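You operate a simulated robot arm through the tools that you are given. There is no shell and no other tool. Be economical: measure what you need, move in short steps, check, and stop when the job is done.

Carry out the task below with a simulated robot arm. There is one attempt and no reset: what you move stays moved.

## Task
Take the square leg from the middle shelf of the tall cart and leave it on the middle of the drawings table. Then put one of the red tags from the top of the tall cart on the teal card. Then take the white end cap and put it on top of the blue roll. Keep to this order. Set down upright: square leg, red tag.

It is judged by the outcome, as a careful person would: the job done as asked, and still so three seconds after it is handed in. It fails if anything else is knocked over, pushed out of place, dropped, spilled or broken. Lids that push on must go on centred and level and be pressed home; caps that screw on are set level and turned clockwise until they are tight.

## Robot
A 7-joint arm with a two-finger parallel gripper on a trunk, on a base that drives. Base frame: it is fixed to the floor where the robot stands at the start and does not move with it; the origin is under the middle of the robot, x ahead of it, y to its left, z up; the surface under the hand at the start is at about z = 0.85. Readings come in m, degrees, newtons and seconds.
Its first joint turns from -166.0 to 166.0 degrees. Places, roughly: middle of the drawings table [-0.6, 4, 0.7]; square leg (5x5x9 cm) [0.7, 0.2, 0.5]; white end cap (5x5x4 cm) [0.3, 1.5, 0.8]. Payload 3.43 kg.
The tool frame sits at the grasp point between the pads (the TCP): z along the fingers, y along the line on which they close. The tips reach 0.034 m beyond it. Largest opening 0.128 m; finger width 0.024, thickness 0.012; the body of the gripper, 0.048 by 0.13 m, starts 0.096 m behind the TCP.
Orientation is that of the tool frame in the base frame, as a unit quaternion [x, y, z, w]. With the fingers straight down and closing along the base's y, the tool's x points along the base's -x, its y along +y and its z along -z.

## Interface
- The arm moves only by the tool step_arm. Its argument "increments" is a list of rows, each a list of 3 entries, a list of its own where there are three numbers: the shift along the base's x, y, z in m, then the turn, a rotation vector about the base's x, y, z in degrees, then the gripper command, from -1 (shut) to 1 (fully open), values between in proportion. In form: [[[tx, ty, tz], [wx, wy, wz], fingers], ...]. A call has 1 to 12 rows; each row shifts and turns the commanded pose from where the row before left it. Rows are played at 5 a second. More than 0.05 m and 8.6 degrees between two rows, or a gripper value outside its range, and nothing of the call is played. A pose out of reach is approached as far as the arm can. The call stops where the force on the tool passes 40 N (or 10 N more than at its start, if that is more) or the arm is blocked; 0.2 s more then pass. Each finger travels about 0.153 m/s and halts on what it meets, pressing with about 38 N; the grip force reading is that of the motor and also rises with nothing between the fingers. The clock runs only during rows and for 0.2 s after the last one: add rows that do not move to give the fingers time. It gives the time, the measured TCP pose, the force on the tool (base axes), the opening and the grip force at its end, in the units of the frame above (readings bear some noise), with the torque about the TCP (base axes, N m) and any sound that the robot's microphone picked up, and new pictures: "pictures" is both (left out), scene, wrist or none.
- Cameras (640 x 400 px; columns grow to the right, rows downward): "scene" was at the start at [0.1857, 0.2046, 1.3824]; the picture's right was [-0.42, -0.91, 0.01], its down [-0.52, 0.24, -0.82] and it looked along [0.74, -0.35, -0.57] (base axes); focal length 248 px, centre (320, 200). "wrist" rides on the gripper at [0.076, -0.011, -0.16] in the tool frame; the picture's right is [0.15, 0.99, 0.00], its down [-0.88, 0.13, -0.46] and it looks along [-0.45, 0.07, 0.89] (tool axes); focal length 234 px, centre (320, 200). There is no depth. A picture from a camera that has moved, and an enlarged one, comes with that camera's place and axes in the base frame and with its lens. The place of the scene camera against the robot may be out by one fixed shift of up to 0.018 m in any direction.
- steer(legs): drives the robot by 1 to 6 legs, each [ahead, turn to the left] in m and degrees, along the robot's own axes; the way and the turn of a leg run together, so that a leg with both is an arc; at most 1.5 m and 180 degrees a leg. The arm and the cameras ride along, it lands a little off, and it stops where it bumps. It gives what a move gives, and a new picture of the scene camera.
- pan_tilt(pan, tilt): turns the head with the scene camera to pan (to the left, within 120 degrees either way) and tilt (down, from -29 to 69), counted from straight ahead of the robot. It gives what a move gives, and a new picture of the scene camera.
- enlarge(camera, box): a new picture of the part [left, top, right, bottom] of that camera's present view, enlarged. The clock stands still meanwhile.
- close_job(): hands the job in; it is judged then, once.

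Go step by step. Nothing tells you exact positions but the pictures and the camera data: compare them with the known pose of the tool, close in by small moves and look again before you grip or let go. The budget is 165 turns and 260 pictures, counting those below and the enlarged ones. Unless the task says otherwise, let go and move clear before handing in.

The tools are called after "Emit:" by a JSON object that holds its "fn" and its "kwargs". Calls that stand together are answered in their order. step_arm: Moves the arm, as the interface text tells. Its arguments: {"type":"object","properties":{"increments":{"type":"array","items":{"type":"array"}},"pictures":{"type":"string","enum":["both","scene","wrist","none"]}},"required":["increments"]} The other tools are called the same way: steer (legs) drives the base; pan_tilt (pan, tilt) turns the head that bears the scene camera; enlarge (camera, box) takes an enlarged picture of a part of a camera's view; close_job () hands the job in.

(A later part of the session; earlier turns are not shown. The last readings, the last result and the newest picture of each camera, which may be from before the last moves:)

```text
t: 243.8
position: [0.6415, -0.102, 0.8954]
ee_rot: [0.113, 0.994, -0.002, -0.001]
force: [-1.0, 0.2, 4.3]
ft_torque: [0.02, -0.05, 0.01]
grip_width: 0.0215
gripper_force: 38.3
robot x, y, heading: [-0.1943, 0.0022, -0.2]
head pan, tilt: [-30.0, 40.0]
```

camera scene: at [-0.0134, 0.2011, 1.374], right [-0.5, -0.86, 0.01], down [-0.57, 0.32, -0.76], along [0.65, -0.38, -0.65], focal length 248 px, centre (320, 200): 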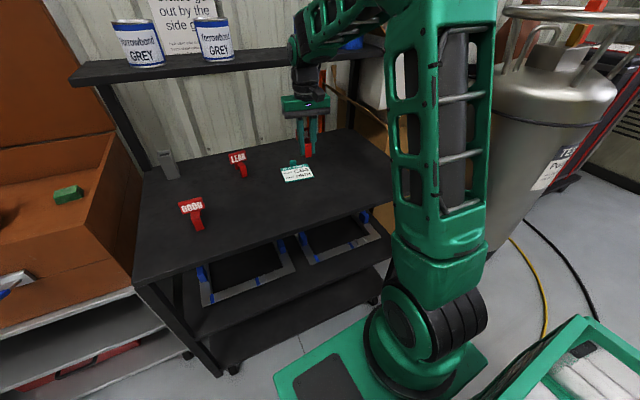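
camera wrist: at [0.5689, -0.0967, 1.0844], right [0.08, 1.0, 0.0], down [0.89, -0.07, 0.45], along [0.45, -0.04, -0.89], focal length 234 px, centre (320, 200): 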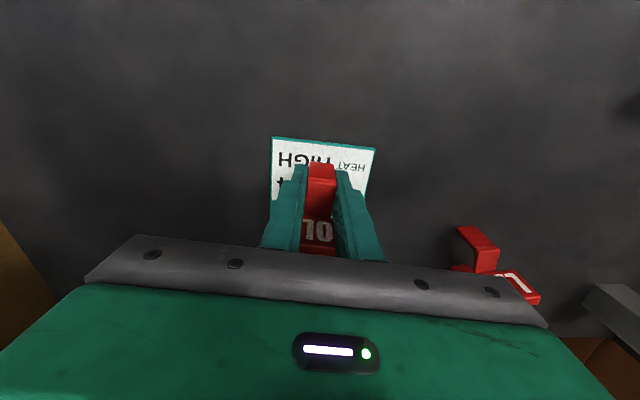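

Light contact (≈5 N). I release slowly and rise.

Emit:
{"fn": "step_arm", "kwargs": {"increments": [[[0, 0, 0], [0, 0, 0], -0.6], [[0, 0, 0], [0, 0, 0], -0.4], [[0, 0, 0], [0, 0, 0], -0.2], [[0, 0, 0], [0, 0, 0], -0.1], [[0, 0, 0.02], [0, 0, 0], -0.1], [[0, 0, 0.03], [0, 0, 0], -0.1], [[0, 0, 0.04], [0, 0, 0], -0.1], [[-0.03, 0, 0.03], [0, 0, 0], 0], [[-0.03, 0, 0.02], [0, 0, 0], 0], [[0, 0, 0], [0, 0, 0], 0]], "pictures": "wrist"}}

Emit:
{"fn": "enlarge", "kwargs": {"camera": "scene", "box": [230, 120, 370, 205]}}

Emit:
{"fn": "enlarge", "kwargs": {"camera": "wrist", "box": [250, 130, 400, 240]}}

```text
t: 246.1
position: [0.5815, -0.1, 1.0329]
ee_rot: [0.111, 0.994, -0.002, -0.001]
force: [-0.2, -0.2, -0.5]
ft_torque: [0.01, 0.02, 0.03]
grip_width: 0.064
gripper_force: 0.0
robot x, y, heading: [-0.1966, 0.0011, -0.1]
head pan, tilt: [-30.0, 40.0]
camera wrist: at [0.5056, -0.0929, 1.1919], right [0.08, 1.0, 0.0], down [0.89, -0.07, 0.45], along [0.45, -0.04, -0.89], focal length 234 px, centre (320, 200)
```

wrist: 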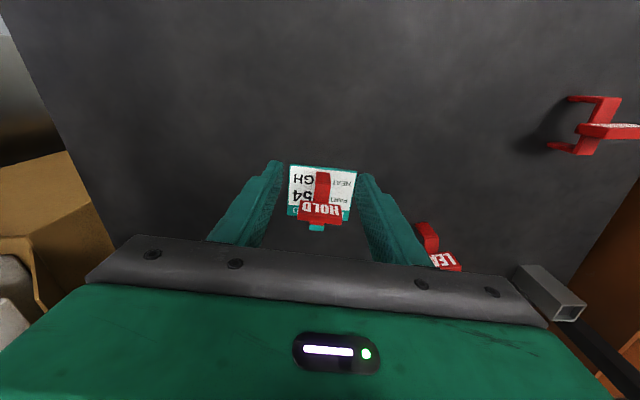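

```text
4.57 times, centred on (300, 162) of scene
camera zoom: at [-0.0133, 0.2011, 1.374], right [-0.5, -0.86, 0.01], down [-0.57, 0.32, -0.76], along [0.65, -0.38, -0.65], focal length 1131 px, centre (411, 371)
```

zoom: 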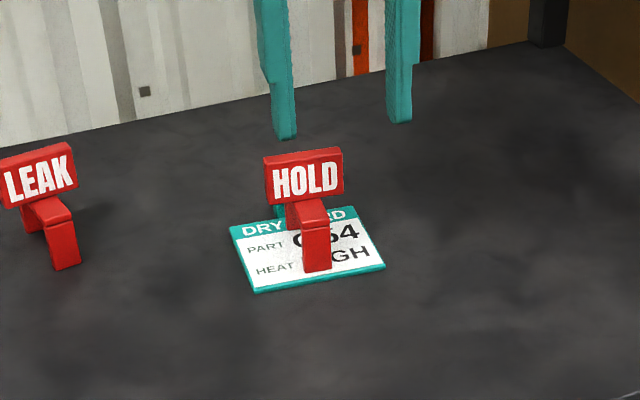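

```text
3.64 times, centred on (325, 185) of wrist
camera zoom: at [0.5056, -0.0929, 1.1919], right [0.08, 1.0, 0.0], down [0.89, -0.07, 0.45], along [0.45, -0.04, -0.89], focal length 852 px, centre (302, 254)
```

zoom: 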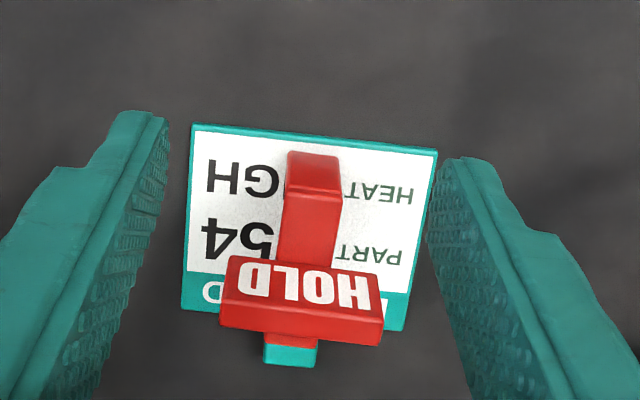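

The tag stands upright on the card. Next I drive to the bench for the white end cap and look for the blue roll.

Emit:
{"fn": "step_arm", "kwargs": {"increments": [[[-0.045, 0.01, 0.01], [0, 0, 0], 0], [[-0.045, 0.01, 0.01], [0, 0, 0], 0], [[-0.04, 0.01, 0.0], [0, 0, 0], 0]], "pictures": "none"}}

Emit:
{"fn": "steer", "kwargs": {"legs": [[-0.6, 0], [0, 90], [1.4, 0], [0, -90]]}}

Emit:
{"fn": "pan_tilt", "kwargs": {"pan": 0, "tilt": 35}}

```text
t: 246.8
position: [0.4528, -0.071, 1.0532]
ee_rot: [0.113, 0.994, -0.002, -0.001]
force: [0.0, -0.3, -0.6]
ft_torque: [0.01, 0.01, -0.01]
grip_width: 0.0641
gripper_force: 0.1
robot x, y, heading: [-0.1923, 0.0033, -0.1]
head pan, tilt: [-30.0, 40.0]
```

```text
t: 265.6
position: [-0.1349, 1.2863, 1.0525]
ee_rot: [0.128, 0.992, -0.001, 0.0]
force: [-0.2, 0.1, 0.8]
ft_torque: [0.03, -0.01, 0.03]
grip_width: 0.064
gripper_force: 0.0
robot x, y, heading: [-0.7764, 1.4022, -2.2]
head pan, tilt: [-30.0, 40.0]
camera scene: at [-0.5913, 1.5931, 1.3741], right [-0.53, -0.85, 0.01], down [-0.56, 0.34, -0.76], along [0.64, -0.41, -0.65], focal length 248 px, centre (320, 200)
```

scene: 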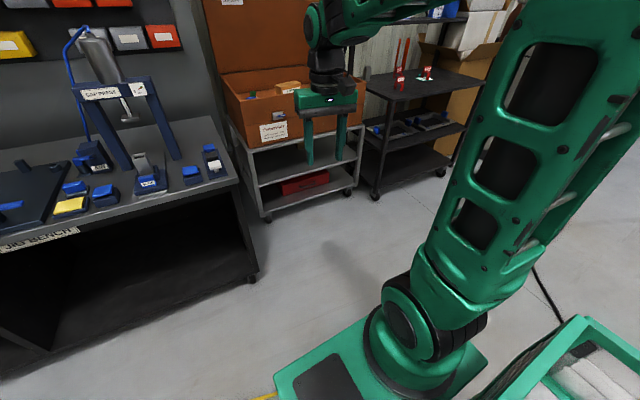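

```text
t: 266.5
position: [-0.1476, 1.287, 1.0608]
ee_rot: [0.129, 0.992, -0.001, 0.006]
force: [-0.2, -0.8, 0.1]
ft_torque: [-0.04, -0.01, -0.01]
grip_width: 0.0642
gripper_force: 0.0
robot x, y, heading: [-0.7781, 1.4, -2.0]
head pan, tilt: [0.0, 35.0]
camera scene: at [-0.575, 1.635, 1.3814], right [-0.04, -1.0, 0.0], down [-0.58, 0.02, -0.81], along [0.81, -0.03, -0.58], focal length 248 px, centre (320, 200)
```

scene: 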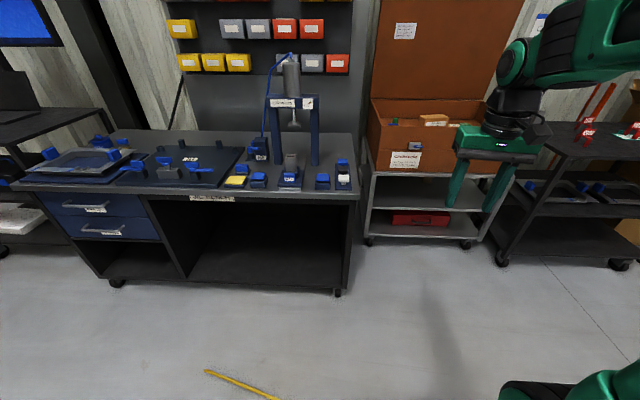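

Emit:
{"fn": "enlarge", "kwargs": {"camera": "scene", "box": [210, 90, 370, 205]}}

Emit:
{"fn": "enlarge", "kwargs": {"camera": "scene", "box": [20, 110, 250, 210]}}

```text
3.48 times, centred on (290, 148) of scene
camera zoom: at [-0.575, 1.635, 1.3814], right [-0.04, -1.0, 0.0], down [-0.58, 0.02, -0.81], along [0.81, -0.03, -0.58], focal length 861 px, centre (424, 383)
```

zoom: 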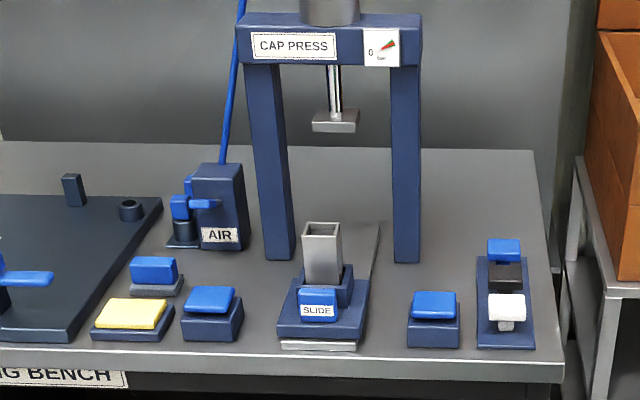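

```text
2.78 times, centred on (135, 160) of scene
camera zoom: at [-0.575, 1.635, 1.3814], right [-0.04, -1.0, 0.0], down [-0.58, 0.02, -0.81], along [0.81, -0.03, -0.58], focal length 689 px, centre (835, 311)
```

zoom: 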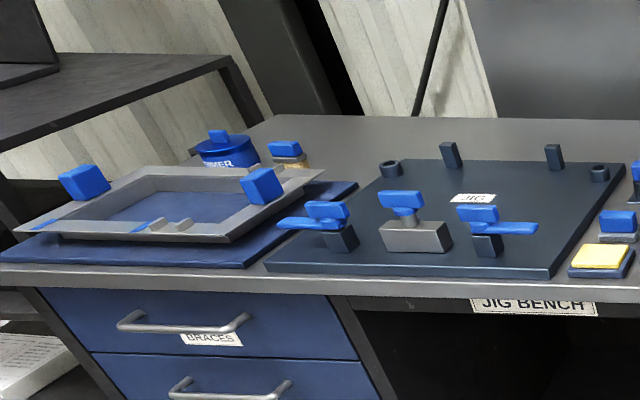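

The white end cap is in the tray at the bench's right end (~(0.35, 1.5)). The blue roll is the plain one on the cart's upper shelf. I drive up to the bench.

Emit:
{"fn": "steer", "kwargs": {"legs": [[0.33, 2]]}}

Emit:
{"fn": "step_arm", "kwargs": {"increments": [[[0, 0.04, -0.01], [0, 0, 7.4], 0], [[0, 0.04, -0.01], [0, 0, 7.4], 0], [[0.01, 0.04, -0.01], [0, 0, 0], 0], [[0.01, 0.03, -0.01], [0, 0, 0], 0], [[0.01, 0.03, 0], [0, 0, 0], 0], [[0, 0, 0], [0, 0, 0], 0]], "pictures": "both"}}

```text
t: 268.7
position: [0.1844, 1.3057, 1.0618]
ee_rot: [0.11, 0.994, -0.001, 0.007]
force: [-0.7, -0.3, 0.3]
ft_torque: [0.0, -0.02, 0.02]
grip_width: 0.064
gripper_force: 0.0
robot x, y, heading: [-0.451, 1.3933, 0.0]
head pan, tilt: [0.0, 35.0]
camera scene: at [-0.255, 1.6364, 1.3814], right [0.0, -1.0, 0.0], down [-0.58, 0.0, -0.81], along [0.81, 0.0, -0.58], focal length 248 px, centre (320, 200)
```

scene: 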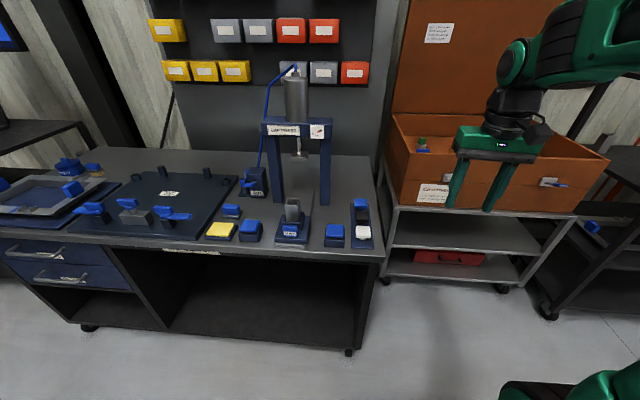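

```text
t: 270.1
position: [0.2018, 1.4834, 1.03]
ee_rot: [-0.018, 1.0, 0.001, 0.012]
force: [-0.2, 1.5, 0.8]
ft_torque: [0.02, 0.01, 0.01]
grip_width: 0.0642
gripper_force: 0.0
robot x, y, heading: [-0.4494, 1.3963, -0.1]
head pan, tilt: [0.0, 35.0]
camera scene: at [-0.2551, 1.6365, 1.3814], right [0.0, -1.0, 0.0], down [-0.58, 0.0, -0.81], along [0.81, 0.0, -0.58], focal length 248 px, centre (320, 200)
camera wrist: at [0.1218, 1.4706, 1.1859], right [-0.18, 0.98, 0.0], down [0.86, 0.16, 0.48], along [0.47, 0.09, -0.88], focal length 234 px, centre (320, 200)
```

scene: 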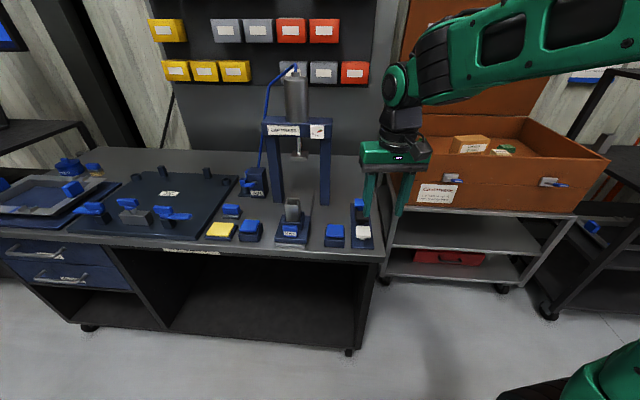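
wrist: 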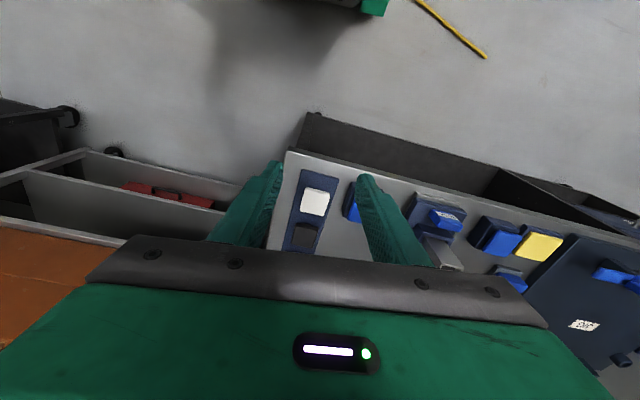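

Emit:
{"fn": "enlarge", "kwargs": {"camera": "wrist", "box": [270, 150, 380, 255]}}

Emit:
{"fn": "enlarge", "kwargs": {"camera": "scene", "box": [320, 185, 400, 250]}}

```text
3.81 times, centred on (325, 202) of wrist
camera zoom: at [0.1218, 1.4706, 1.1859], right [-0.18, 0.98, 0.0], down [0.86, 0.16, 0.48], along [0.47, 0.09, -0.88], focal length 892 px, centre (301, 190)
```

zoom: 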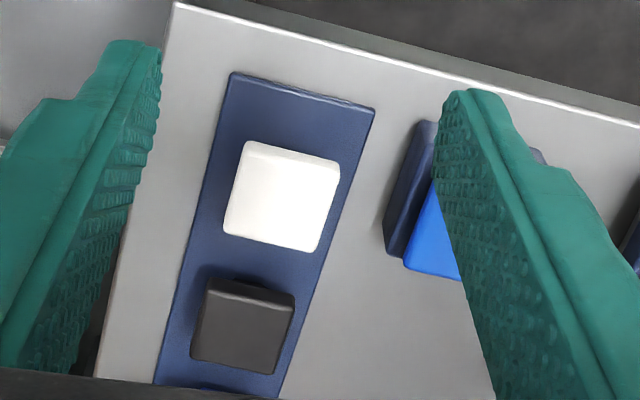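

```text
6.15 times, centred on (360, 218) of scene
camera zoom: at [-0.2551, 1.6365, 1.3814], right [0.0, -1.0, 0.0], down [-0.58, 0.0, -0.81], along [0.81, 0.0, -0.58], focal length 1523 px, centre (74, 92)
```

zoom: 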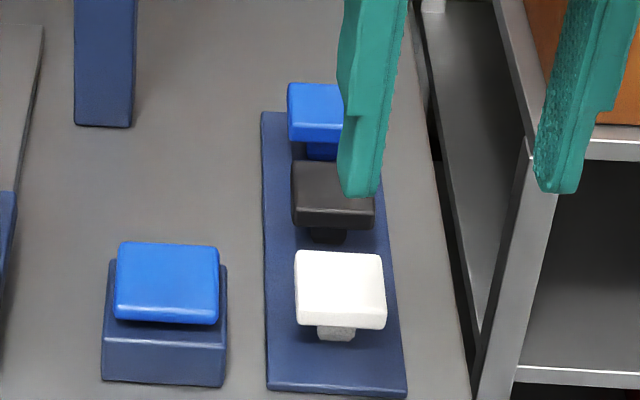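

The cap is a square head on a short stem, sides parallel to the base axes, near (0.29, 1.495). I move above it with a narrower opening and look again.

Emit:
{"fn": "step_arm", "kwargs": {"increments": [[[0.03, 0.004, -0.02], [0, 0.7, -2], -0.1], [[0.03, 0.004, -0.02], [0, 0.7, 0], -0.1], [[0.03, 0.004, -0.02], [0, 0, 0], -0.1], [[0, 0, 0], [0, 0, 0], -0.1]], "pictures": "wrist"}}

Emit:
{"fn": "enlarge", "kwargs": {"camera": "wrist", "box": [240, 110, 400, 240]}}

Emit:
{"fn": "enlarge", "kwargs": {"camera": "scene", "box": [320, 170, 420, 250]}}

```text
t: 271.1
position: [0.2919, 1.4962, 0.9685]
ee_rot: [-0.001, 1.0, 0.002, 0.0]
force: [0.5, 0.5, 0.3]
ft_torque: [-0.02, 0.01, -0.05]
grip_width: 0.0576
gripper_force: 0.2
robot x, y, heading: [-0.4496, 1.394, 0.1]
head pan, tilt: [0.0, 35.0]
camera wrist: at [0.2166, 1.4849, 1.1282], right [-0.15, 0.99, 0.0], down [0.88, 0.13, 0.46], along [0.45, 0.07, -0.89], focal length 234 px, centre (320, 200)
```

wrist: 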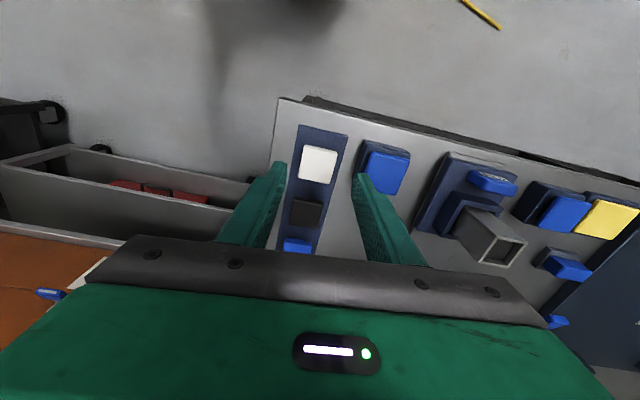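

```text
3.08 times, centred on (320, 175) of wrist
camera zoom: at [0.2166, 1.4849, 1.1282], right [-0.15, 0.99, 0.0], down [0.88, 0.13, 0.46], along [0.45, 0.07, -0.89], focal length 720 px, centre (320, 277)
```

zoom: 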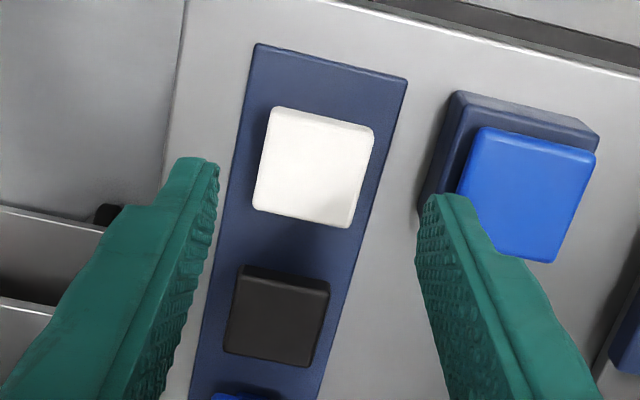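

```text
5.00 times, centred on (370, 210) of scene
camera zoom: at [-0.2551, 1.6365, 1.3814], right [0.0, -1.0, 0.0], down [-0.58, 0.0, -0.81], along [0.81, 0.0, -0.58], focal length 1237 px, centre (70, 150)
```

zoom: 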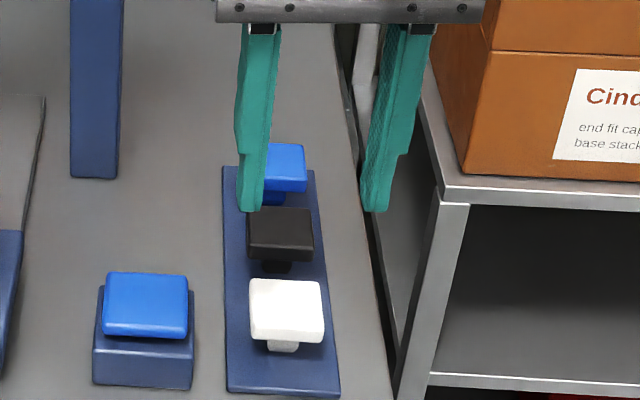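

Refined: cap ≈(0.315, 1.498), top z ≈0.83. I shift and descend partway.

Emit:
{"fn": "step_arm", "kwargs": {"increments": [[[0.022, 0.002, -0.02], [0, 0, 0], -0.1], [[0, 0, -0.03], [0, 0, 0], -0.1], [[0, 0, -0.02], [0, 0, 0], -0.1], [[0, 0, 0], [0, 0, 0], -0.1]], "pictures": "both"}}

Emit:
{"fn": "enlarge", "kwargs": {"camera": "wrist", "box": [240, 110, 400, 240]}}

Emit:
{"fn": "enlarge", "kwargs": {"camera": "scene", "box": [320, 170, 420, 250]}}

```text
t: 272.1
position: [0.313, 1.4975, 0.9004]
ee_rot: [-0.001, 1.0, 0.001, 0.001]
force: [-0.1, 0.2, 0.0]
ft_torque: [0.0, 0.01, 0.01]
grip_width: 0.0576
gripper_force: 0.0
robot x, y, heading: [-0.4474, 1.3945, 0.0]
head pan, tilt: [0.0, 35.0]
camera scene: at [-0.255, 1.6365, 1.3814], right [0.0, -1.0, 0.0], down [-0.58, 0.0, -0.81], along [0.81, 0.0, -0.58], focal length 248 px, centre (320, 200)
camera wrist: at [0.2376, 1.4863, 1.0587], right [-0.15, 0.99, 0.0], down [0.88, 0.13, 0.46], along [0.45, 0.07, -0.89], focal length 234 px, centre (320, 200)
```

scene: 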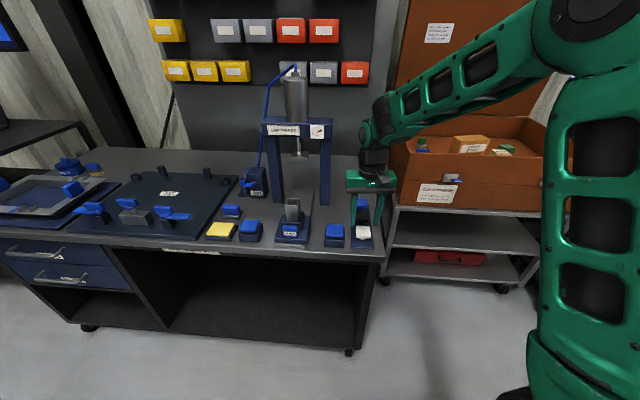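
wrist: 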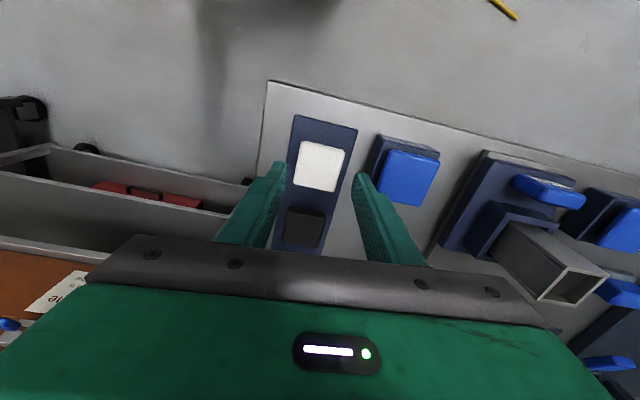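

```text
3.08 times, centred on (320, 175) of wrist
camera zoom: at [0.2376, 1.4863, 1.0587], right [-0.15, 0.99, 0.0], down [0.88, 0.13, 0.46], along [0.45, 0.07, -0.89], focal length 720 px, centre (320, 277)
```

zoom: 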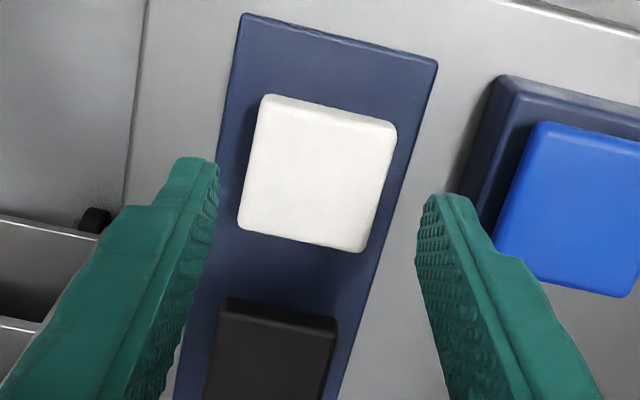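

```text
5.00 times, centred on (370, 210) of scene
camera zoom: at [-0.255, 1.6365, 1.3814], right [0.0, -1.0, 0.0], down [-0.58, 0.0, -0.81], along [0.81, 0.0, -0.58], focal length 1237 px, centre (70, 150)
```

zoom: 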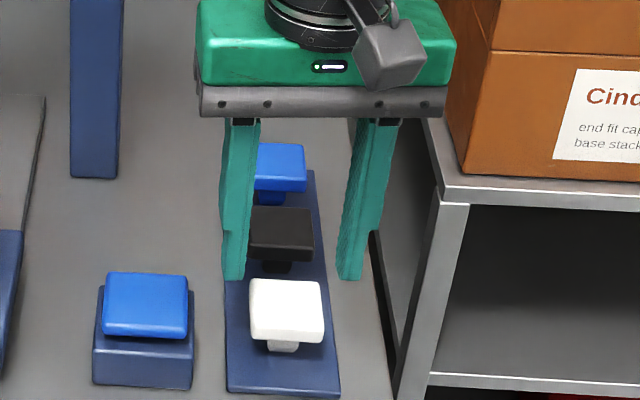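

Cross-checking with the finger tips, the cap top is at z≈0.85 and its centre at about (0.309, 1.497). I descend to grip the head.

Emit:
{"fn": "step_arm", "kwargs": {"increments": [[[-0.004, 0, -0.012], [0, 0, 0], -0.1], [[0, 0, -0.012], [0, 0, 0], -0.1], [[0, 0, -0.01], [0, 0, 0], -0.1], [[0, 0, 0], [0, 0, 0], -0.1]], "pictures": "wrist"}}

Emit:
{"fn": "enlarge", "kwargs": {"camera": "wrist", "box": [240, 110, 400, 240]}}

Emit:
{"fn": "enlarge", "kwargs": {"camera": "scene", "box": [330, 190, 400, 245]}}

```text
t: 273.1
position: [0.3089, 1.4972, 0.8648]
ee_rot: [-0.002, 1.0, 0.0, 0.0]
force: [0.4, -0.2, -0.3]
ft_torque: [0.0, 0.0, 0.01]
grip_width: 0.0573
gripper_force: 0.1
robot x, y, heading: [-0.4503, 1.3903, 0.1]
head pan, tilt: [0.0, 35.0]
camera wrist: at [0.2332, 1.4863, 1.0233], right [-0.15, 0.99, 0.0], down [0.88, 0.13, 0.46], along [0.45, 0.07, -0.89], focal length 234 px, centre (320, 200)
```

wrist: 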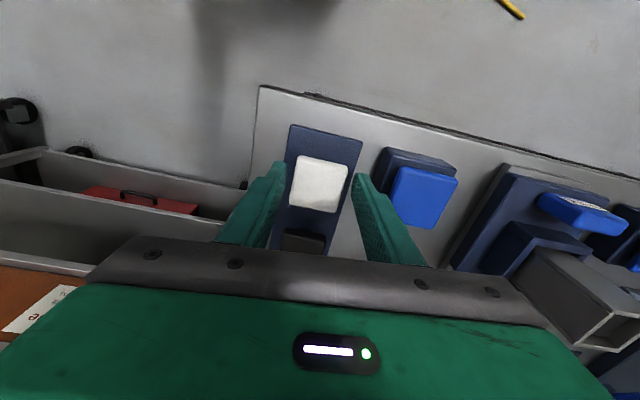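

```text
3.08 times, centred on (320, 175) of wrist
camera zoom: at [0.2332, 1.4863, 1.0233], right [-0.15, 0.99, 0.0], down [0.88, 0.13, 0.46], along [0.45, 0.07, -0.89], focal length 720 px, centre (320, 277)
```

zoom: 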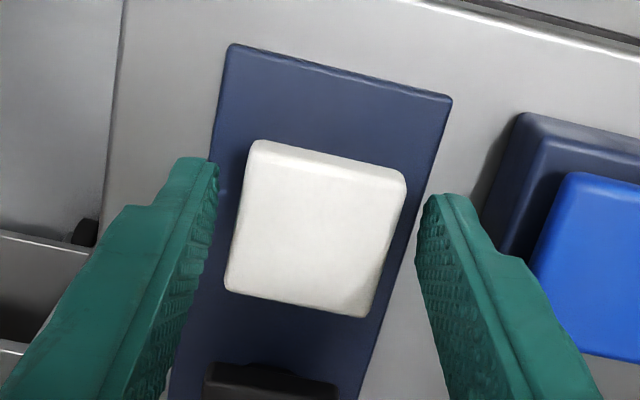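

```text
7.27 times, centred on (365, 218) of scene
camera zoom: at [-0.255, 1.6365, 1.3814], right [0.0, -1.0, 0.0], down [-0.58, 0.0, -0.81], along [0.81, 0.0, -0.58], focal length 1800 px, centre (-7, 73)
```

zoom: 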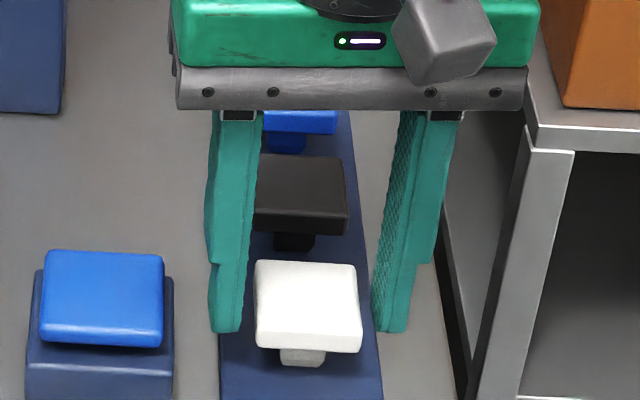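

The fingers straddle the head at the right height. I close gently.

Emit:
{"fn": "step_arm", "kwargs": {"increments": [[[0.001, 0, 0], [0, 0, 0], -0.25], [[0, 0, 0], [0, 0, 0], -0.4], [[0, 0, 0], [0, 0, 0], -0.7], [[0, 0, 0], [0, 0, 0], -1], [[0, 0, 0], [0, 0, 0], -1]], "pictures": "none"}}

Emit:
{"fn": "step_arm", "kwargs": {"increments": [[[0, 0, 0.02], [0, 0, 0], -1], [[0, 0, 0.03], [0, 0, 0], -1], [[0, 0, 0.03], [0, 0, 0], -1], [[0, 0, 0], [0, 0, 0], -1]], "pictures": "wrist"}}

Emit:
{"fn": "enlarge", "kwargs": {"camera": "scene", "box": [320, 150, 420, 240]}}

```text
t: 274.3
position: [0.3106, 1.4988, 0.8641]
ee_rot: [-0.001, 1.0, 0.0, 0.0]
force: [0.9, 0.6, 1.0]
ft_torque: [-0.02, -0.03, -0.02]
grip_width: 0.0425
gripper_force: 38.4
robot x, y, heading: [-0.4483, 1.3961, 0.0]
head pan, tilt: [0.0, 35.0]
```

```text
t: 275.3
position: [0.3104, 1.499, 0.9431]
ee_rot: [-0.001, 1.0, 0.0, 0.0]
force: [-0.1, -0.2, 0.0]
ft_torque: [0.02, 0.0, -0.01]
grip_width: 0.0426
gripper_force: 38.3
robot x, y, heading: [-0.4484, 1.3913, 0.1]
head pan, tilt: [0.0, 35.0]
camera wrist: at [0.234, 1.4877, 1.1032], right [-0.15, 0.99, 0.0], down [0.88, 0.13, 0.46], along [0.45, 0.07, -0.89], focal length 234 px, centre (320, 200)
```

wrist: 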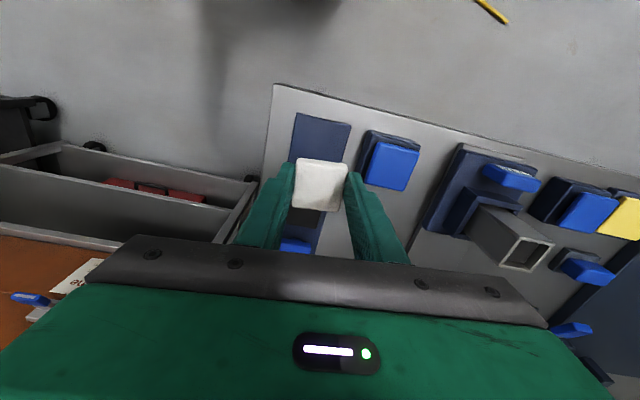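

```text
4.44 times, centred on (370, 195) of scene
camera zoom: at [-0.255, 1.6365, 1.3814], right [0.0, -1.0, 0.0], down [-0.58, 0.0, -0.81], along [0.81, 0.0, -0.58], focal length 1100 px, centre (98, 222)
```

zoom: 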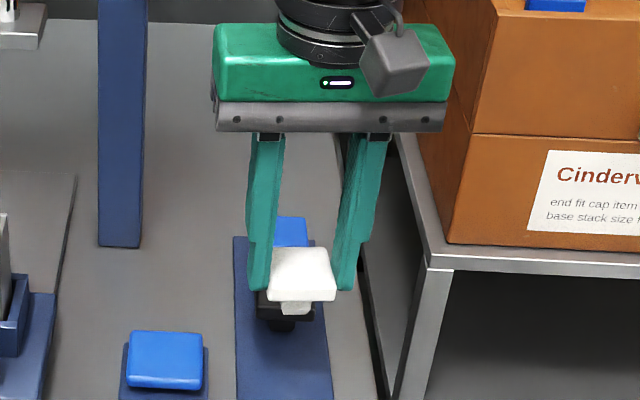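

Cap held level (42.6 mm). The roll stands on the cart's upper shelf (top ≈1.35 m, about (0.79,-0.37)). I test right here whether the arm can hold this tool-down pose at z≈1.42 and ~0.79 m radius.

Emit:
{"fn": "step_arm", "kwargs": {"increments": [[[0.002, 0, 0.04], [0, 0, 0], -1], [[0.002, 0, 0.04], [0, 0, 0], -1], [[0.002, 0, 0.04], [0, 0, 0], -1], [[0.002, 0, 0.04], [0, 0, 0], -1], [[0.002, 0, 0.04], [0, 0, 0], -1], [[0.002, 0, 0.04], [0, 0, 0], -1], [[0.002, 0, 0.04], [0, 0, 0], -1], [[0.002, 0, 0.04], [0, 0, 0], -1], [[0.002, 0, 0.04], [0, 0, 0], -1], [[0.002, 0, 0.04], [0, 0, 0], -1], [[0.002, 0, 0.04], [0, 0, 0], -1], [[0.002, 0, 0.04], [0, 0, 0], -1]], "pictures": "scene"}}

```text
t: 277.3
position: [0.3145, 1.4984, 1.3082]
ee_rot: [-0.002, 1.0, 0.004, 0.017]
force: [25.0, 9.1, -46.6]
ft_torque: [-0.53, 0.62, -0.14]
grip_width: 0.0426
gripper_force: 38.0
robot x, y, heading: [-0.4472, 1.3973, 0.3]
head pan, tilt: [0.0, 35.0]
stopped in row 9: the force on the tool passed its limit at 222 N (the readings are from after the stop); the commanded pose is now the measured one
camera scene: at [-0.2554, 1.6364, 1.3814], right [0.0, -1.0, 0.0], down [-0.58, 0.0, -0.81], along [0.81, 0.0, -0.58], focal length 248 px, centre (320, 200)
```

scene: 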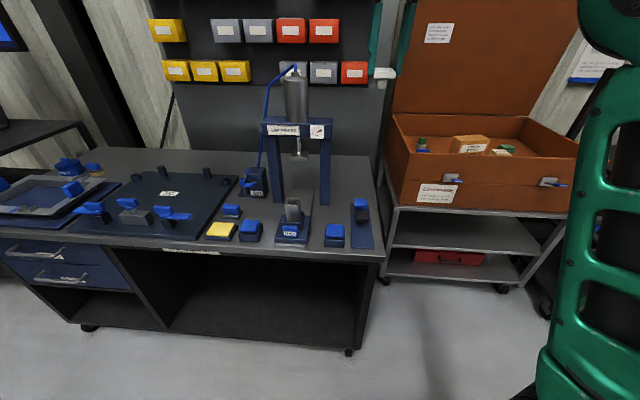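

The hand struck something overhead. I come back down a little and look up.

Emit:
{"fn": "step_arm", "kwargs": {"increments": [[[0, 0, -0.03], [0, 0, 0], -1], [[0, 0, -0.04], [0, 0, 0], -1], [[0, 0, -0.04], [0, 0, 0], -1], [[0, 0, 0], [0, 0, 0], -1]], "pictures": "wrist"}}

Emit:
{"fn": "pan_tilt", "kwargs": {"pan": -10, "tilt": -5}}

```text
t: 278.3
position: [0.3154, 1.4998, 1.1929]
ee_rot: [-0.002, 1.0, 0.004, 0.015]
force: [0.3, 0.2, -0.5]
ft_torque: [0.0, 0.0, 0.02]
grip_width: 0.0425
gripper_force: 37.3
robot x, y, heading: [-0.4484, 1.3977, -0.2]
head pan, tilt: [0.0, 35.0]
camera wrist: at [0.2347, 1.4875, 1.3503], right [-0.15, 0.99, 0.0], down [0.87, 0.13, 0.48], along [0.48, 0.07, -0.88], focal length 234 px, centre (320, 200)
```

wrist: 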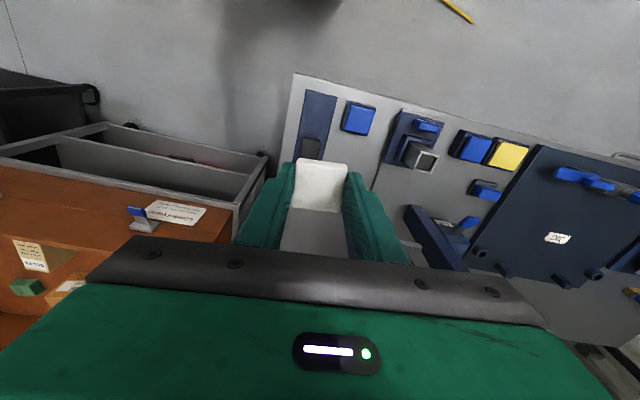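

```text
t: 279.4
position: [0.3151, 1.5005, 1.1939]
ee_rot: [-0.002, 1.0, 0.004, 0.015]
force: [0.2, 0.3, -0.3]
ft_torque: [-0.04, -0.01, 0.01]
grip_width: 0.0426
gripper_force: 37.9
robot x, y, heading: [-0.4506, 1.3911, 0.2]
head pan, tilt: [-10.0, -5.0]
camera scene: at [-0.256, 1.6213, 1.4452], right [-0.17, -0.99, 0.0], down [0.07, -0.01, -1.0], along [0.98, -0.17, 0.07], focal length 248 px, centre (320, 200)
```

scene: 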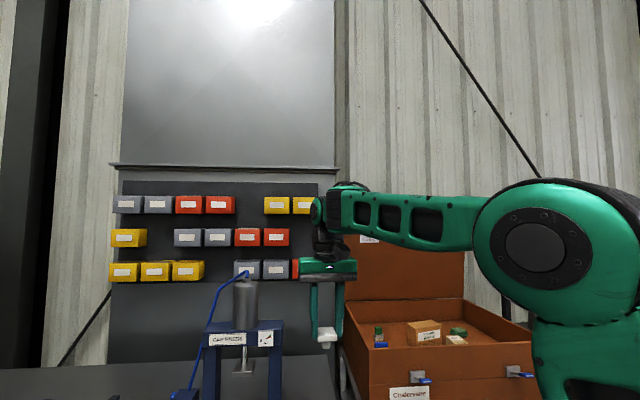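

A canopy ledge over the bench stopped the wrist; nothing moved and the cap is still firmly held. I lower, draw in, and drive back toward the cart with short turns.

Emit:
{"fn": "step_arm", "kwargs": {"increments": [[[-0.02, -0.01, -0.04], [0, 0, 0], -1], [[-0.03, -0.01, -0.03], [0, 0, 0], -1], [[-0.04, -0.01, 0], [0, 0, 0], -1], [[-0.04, -0.01, 0], [0, 0, 0], -1], [[0, 0, 0], [0, 0, 0], -1]], "pictures": "none"}}

Emit:
{"fn": "steer", "kwargs": {"legs": [[-0.4, 0], [0, -15], [0, -15], [0, -15], [0, -15], [0, -15]]}}

Emit:
{"fn": "steer", "kwargs": {"legs": [[0, -15], [1.0, 0], [0.5, 0]]}}

```text
t: 280.6
position: [0.1854, 1.4587, 1.1241]
ee_rot: [-0.002, 1.0, 0.004, 0.013]
force: [0.0, 0.3, -0.4]
ft_torque: [-0.02, 0.01, -0.01]
grip_width: 0.0424
gripper_force: 37.7
robot x, y, heading: [-0.4457, 1.3923, 0.2]
head pan, tilt: [-10.0, -5.0]
```

```text
t: 288.0
position: [-0.6139, 0.7961, 1.1244]
ee_rot: [0.604, 0.797, -0.007, 0.014]
force: [0.7, 0.2, -0.3]
ft_torque: [-0.03, 0.0, 0.01]
grip_width: 0.0426
gripper_force: 38.1
robot x, y, heading: [-0.829, 1.3945, -74.2]
head pan, tilt: [-10.0, -5.0]
camera scene: at [-0.5673, 1.2704, 1.4453], right [-1.0, -0.1, 0.0], down [0.0, -0.07, -1.0], along [0.1, -0.99, 0.07], focal length 248 px, centre (320, 200)
```

scene: 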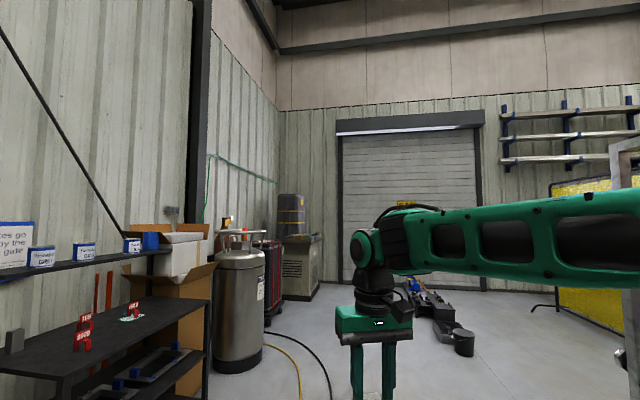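

```text
t: 296.8
position: [-0.7439, -0.724, 1.1321]
ee_rot: [0.7, 0.714, -0.013, 0.018]
force: [-0.8, 0.0, -0.9]
ft_torque: [0.04, 0.0, -0.01]
grip_width: 0.0427
gripper_force: 37.4
robot x, y, heading: [-0.8073, -0.1049, -88.7]
head pan, tilt: [-10.0, -5.0]
camera scene: at [-0.5827, -0.29, 1.4453], right [-0.99, 0.15, 0.0], down [-0.01, -0.07, -1.0], along [-0.15, -0.99, 0.07], focal length 248 px, centre (320, 200)
```

scene: 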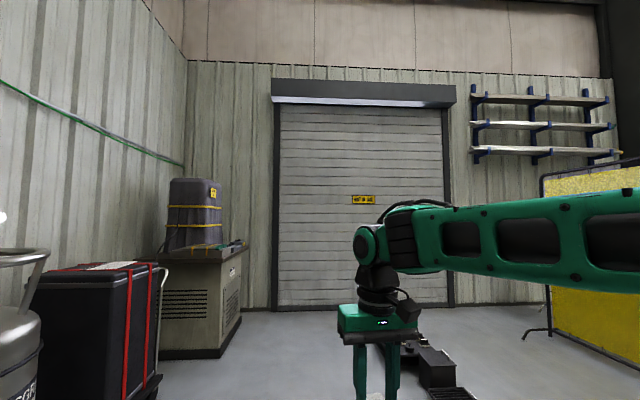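

Cap still held. I turn left to face the cart and move closer, then look at the roll.

Emit:
{"fn": "steer", "kwargs": {"legs": [[0, 15], [0, 15], [0, 15], [0, 15], [0, 15], [0, 12]]}}

Emit:
{"fn": "steer", "kwargs": {"legs": [[0.45, 0]]}}

Emit:
{"fn": "pan_tilt", "kwargs": {"pan": -15, "tilt": 10}}

```text
t: 302.9
position: [-0.1979, -0.0787, 1.1392]
ee_rot: [0.017, 0.999, 0.003, 0.028]
force: [0.4, 0.3, -0.3]
ft_torque: [-0.04, -0.02, 0.01]
grip_width: 0.0427
gripper_force: 38.2
robot x, y, heading: [-0.8023, -0.1255, -1.8]
head pan, tilt: [-10.0, -5.0]
camera scene: at [-0.6046, 0.0964, 1.4453], right [-0.21, -0.98, 0.0], down [0.07, -0.02, -1.0], along [0.98, -0.21, 0.07], focal length 248 px, centre (320, 200)
```

scene: 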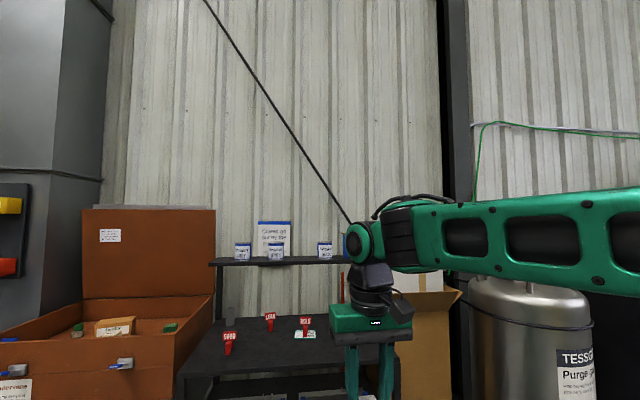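

```text
t: 305.6
position: [0.2427, -0.0945, 1.1468]
ee_rot: [0.016, 0.999, 0.004, 0.033]
force: [-0.1, 0.4, -0.8]
ft_torque: [0.01, 0.03, 0.02]
grip_width: 0.0425
gripper_force: 37.6
robot x, y, heading: [-0.348, -0.1409, -2.2]
head pan, tilt: [-10.0, -5.0]
camera scene: at [-0.15, 0.0803, 1.4453], right [-0.21, -0.98, 0.0], down [0.07, -0.02, -1.0], along [0.98, -0.21, 0.07], focal length 248 px, centre (320, 200)
```

scene: 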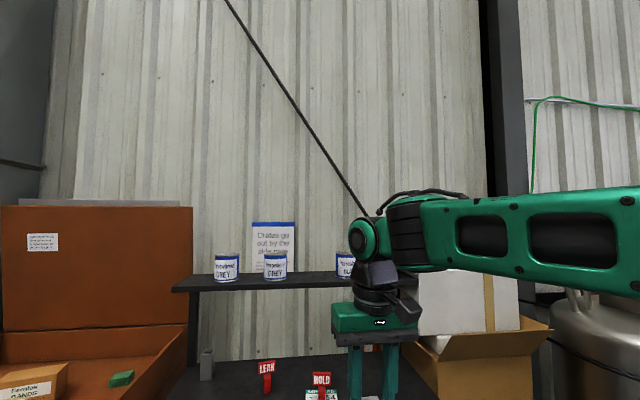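

```text
t: 306.4
position: [0.2286, -0.095, 1.1548]
ee_rot: [0.017, 0.999, 0.002, 0.041]
force: [-0.5, -0.5, -0.5]
ft_torque: [-0.03, 0.01, -0.03]
grip_width: 0.0426
gripper_force: 37.7
robot x, y, heading: [-0.356, -0.1402, -1.9]
head pan, tilt: [-15.0, 10.0]
camera scene: at [-0.147, 0.0713, 1.4216], right [-0.29, -0.96, 0.0], down [-0.18, 0.05, -0.98], along [0.94, -0.29, -0.19], focal length 248 px, centre (320, 200)
```

scene: 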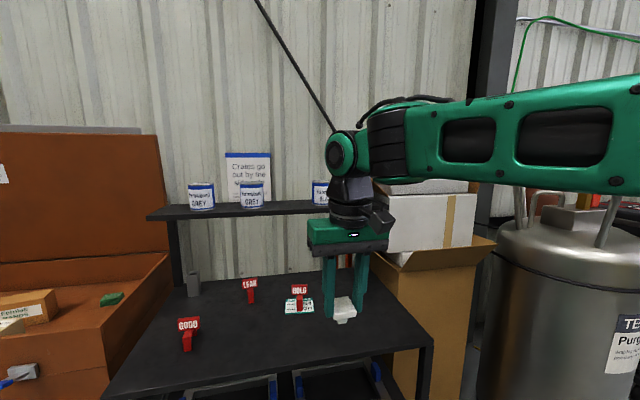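

The arm hides the roll. I raise the hand in front of the cart, correct the 4.7° tilt creep, and look again.

Emit:
{"fn": "step_arm", "kwargs": {"increments": [[[0.01, 0.02, 0.04], [0, 2.3, 0], -1], [[0.01, 0.02, 0.04], [0, 2.3, 0], -1], [[0.01, 0.02, 0.04], [0, 0, 0], -1], [[0.01, 0.02, 0.04], [0, 0, 0], -1], [[0.01, 0.02, 0.04], [0, 0, 0], -1], [[0.01, 0.02, 0.04], [0, 0, 0], -1], [[0.01, 0.02, 0.03], [0, 0, 0], -1], [[0, 0, 0], [0, 0, 0], -1]], "pictures": "both"}}

```text
t: 307.6
position: [0.262, 0.0081, 1.3642]
ee_rot: [0.019, 1.0, 0.007, 0.014]
force: [-0.2, 0.3, -0.2]
ft_torque: [-0.01, 0.0, -0.01]
grip_width: 0.0426
gripper_force: 38.0
out of reach, approached as far as the arm can: row 6
robot x, y, heading: [-0.3546, -0.1353, -1.8]
head pan, tilt: [-15.0, 10.0]
stopped in row 6: the force on the tool passed its limit at 168 N (the readings are from after the stop); the commanded pose is now the measured one
camera scene: at [-0.1476, 0.0709, 1.4216], right [-0.29, -0.96, 0.0], down [-0.18, 0.05, -0.98], along [0.94, -0.29, -0.19], focal length 248 px, centre (320, 200)
camera wrist: at [0.181, -0.0024, 1.5211], right [-0.11, 0.99, 0.01], down [0.87, 0.09, 0.48], along [0.48, 0.06, -0.88], focal length 234 px, centre (320, 200)
```

scene: 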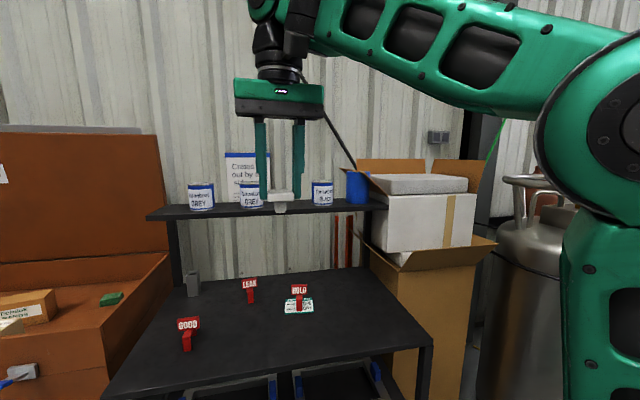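
wrist: 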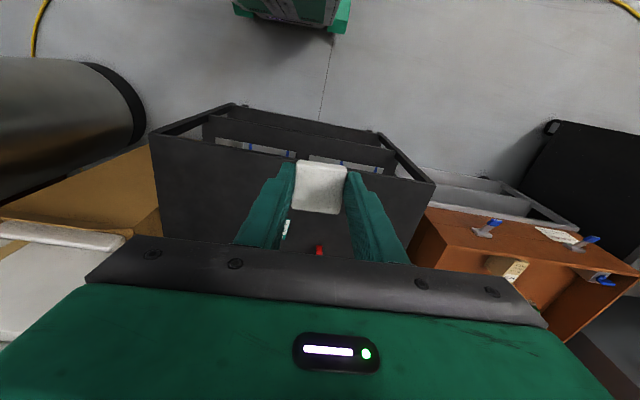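

That force spike came in open air, so it's the arm's own upper limit (~1.36 m tool-down). I'll need a tilted grip to get above the roll. First I zoom at the roll's surroundings.

Emit:
{"fn": "enlarge", "kwargs": {"camera": "scene", "box": [300, 150, 420, 225]}}

```text
5.33 times, centred on (360, 188) of scene
camera zoom: at [-0.1476, 0.0709, 1.4216], right [-0.29, -0.96, 0.0], down [-0.18, 0.05, -0.98], along [0.94, -0.29, -0.19], focal length 1320 px, centre (107, 267)
```

zoom: 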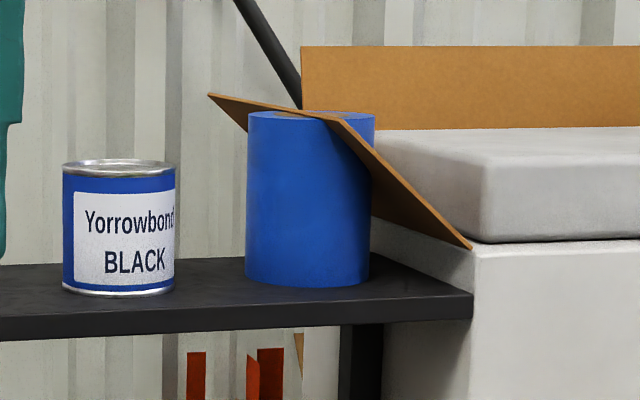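

I'll set the cap down on the free front of the cart, regrip it with the tool tilted ~60°, and place it from there. I drive 0.2 m closer and lower toward (0.54, -0.25).

Emit:
{"fn": "steer", "kwargs": {"legs": [[0.2, 2]]}}

Emit:
{"fn": "step_arm", "kwargs": {"increments": [[[0.005, -0.02, -0.04], [0, 0.8, 0], -1], [[0.005, -0.025, -0.04], [0, 0.8, 0], -1], [[0.005, -0.025, -0.04], [0, 0, 0], -1], [[0.005, -0.025, -0.04], [0, 0, 0], -1], [[0.01, -0.025, -0.04], [0, 0, 0], -1], [[0.01, -0.025, -0.04], [0, 0, 0], -1], [[0.01, -0.025, -0.04], [0, 0, 0], -1], [[0.01, -0.025, -0.04], [0, 0, 0], -1], [[0.01, -0.02, -0.04], [0, 0, 0], -1], [[0.01, -0.02, -0.03], [0, 0, 0], -1], [[0, 0, 0], [0, 0, 0], -1]], "pictures": "wrist"}}

```text
t: 309.3
position: [0.4641, 0.025, 1.3638]
ee_rot: [0.003, 1.0, 0.007, 0.014]
force: [-0.1, -0.6, -0.4]
ft_torque: [0.01, 0.0, -0.01]
grip_width: 0.0427
gripper_force: 38.0
robot x, y, heading: [-0.1463, -0.1424, -0.0]
head pan, tilt: [-15.0, 10.0]
camera scene: at [0.051, 0.0738, 1.4215], right [-0.26, -0.97, 0.0], down [-0.18, 0.05, -0.98], along [0.95, -0.26, -0.19], focal length 248 px, centre (320, 200)
```

scene: 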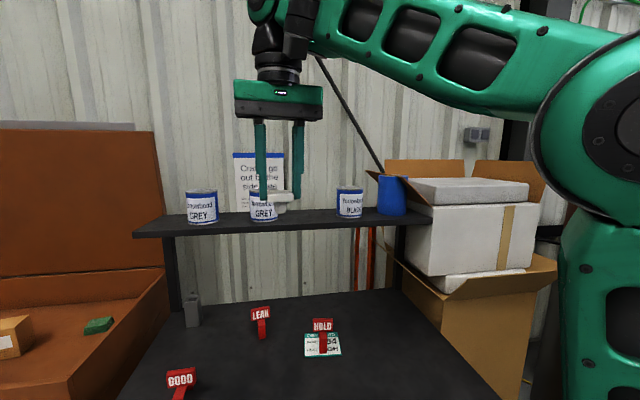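

```text
t: 311.7
position: [0.5268, -0.2086, 0.9792]
ee_rot: [0.002, 1.0, 0.006, 0.006]
force: [0.2, 0.2, -1.5]
ft_torque: [0.01, 0.0, 0.0]
grip_width: 0.0426
gripper_force: 37.5
robot x, y, heading: [-0.1424, -0.1452, -0.1]
head pan, tilt: [-15.0, 10.0]
camera wrist: at [0.449, -0.2222, 1.1374], right [-0.14, 0.99, 0.01], down [0.88, 0.12, 0.47], along [0.46, 0.08, -0.88], focal length 234 px, centre (320, 200)
```

wrist: 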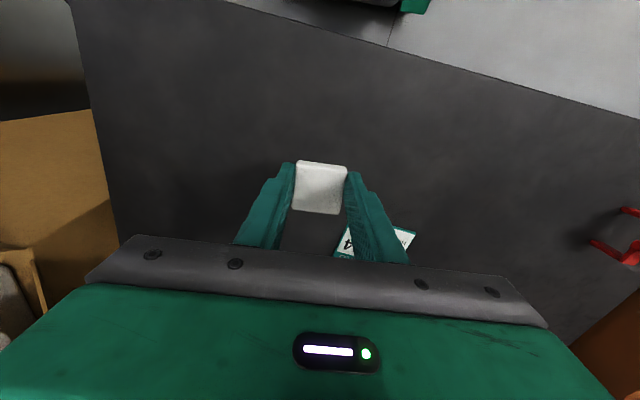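

I lower the cap to the cart surface in steps.

Emit:
{"fn": "step_arm", "kwargs": {"increments": [[[0.003, -0.01, -0.03], [0, 0, 0], -1], [[0, 0, -0.03], [0, 0, 0], -1], [[0, 0, -0.01], [0, 0, 0], -1], [[0, 0, 0], [0, 0, 0], -1]], "pictures": "none"}}

Emit:
{"fn": "pan_tilt", "kwargs": {"pan": -20, "tilt": 40}}

Emit:
{"fn": "enlarge", "kwargs": {"camera": "scene", "box": [290, 100, 440, 220]}}

```text
t: 312.7
position: [0.5292, -0.2203, 0.9095]
ee_rot: [0.003, 1.0, 0.006, 0.006]
force: [0.1, 0.7, -0.2]
ft_torque: [0.01, 0.01, -0.02]
grip_width: 0.0424
gripper_force: 37.8
robot x, y, heading: [-0.144, -0.1414, -0.4]
head pan, tilt: [-15.0, 10.0]
```

```text
t: 313.6
position: [0.5285, -0.2207, 0.9098]
ee_rot: [0.003, 1.0, 0.006, 0.005]
force: [-0.4, -0.3, -0.4]
ft_torque: [-0.04, -0.02, 0.01]
grip_width: 0.0424
gripper_force: 38.3
robot x, y, heading: [-0.1411, -0.1432, -0.1]
head pan, tilt: [-20.0, 40.0]
camera scene: at [0.0405, 0.0688, 1.374], right [-0.34, -0.94, 0.0], down [-0.61, 0.22, -0.76], along [0.71, -0.26, -0.65], focal length 248 px, centre (320, 200)
```

scene: 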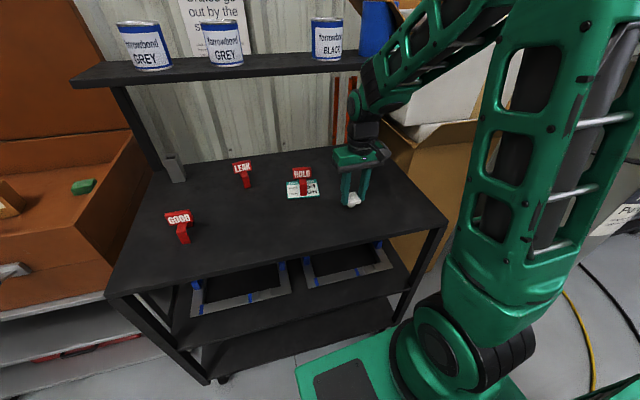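

```text
3.33 times, centred on (365, 160) of scene
camera zoom: at [0.0405, 0.0688, 1.374], right [-0.34, -0.94, 0.0], down [-0.61, 0.22, -0.76], along [0.71, -0.26, -0.65], focal length 825 px, centre (170, 333)
```

zoom: 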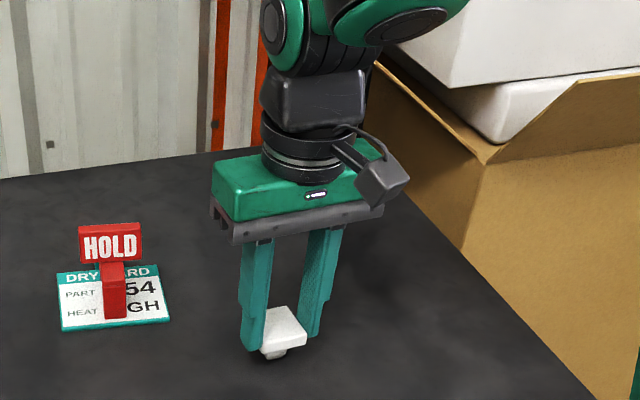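

Emit:
{"fn": "step_arm", "kwargs": {"increments": [[[0, 0, -0.004], [0, 0, 0], -1], [[0, 0, -0.003], [0, 0, 0], -1], [[0, 0, -0.003], [0, 0, 0], -1], [[0, 0, -0.003], [0, 0, 0], -1], [[0, 0, 0], [0, 0, 0], -1]], "pictures": "none"}}

```text
t: 314.8
position: [0.5284, -0.2214, 0.897]
ee_rot: [0.002, 1.0, 0.005, 0.007]
force: [5.9, 4.8, 36.9]
ft_torque: [0.07, -0.28, 0.05]
grip_width: 0.0424
gripper_force: 38.0
robot x, y, heading: [-0.1437, -0.1442, -0.2]
head pan, tilt: [-20.0, 40.0]
```

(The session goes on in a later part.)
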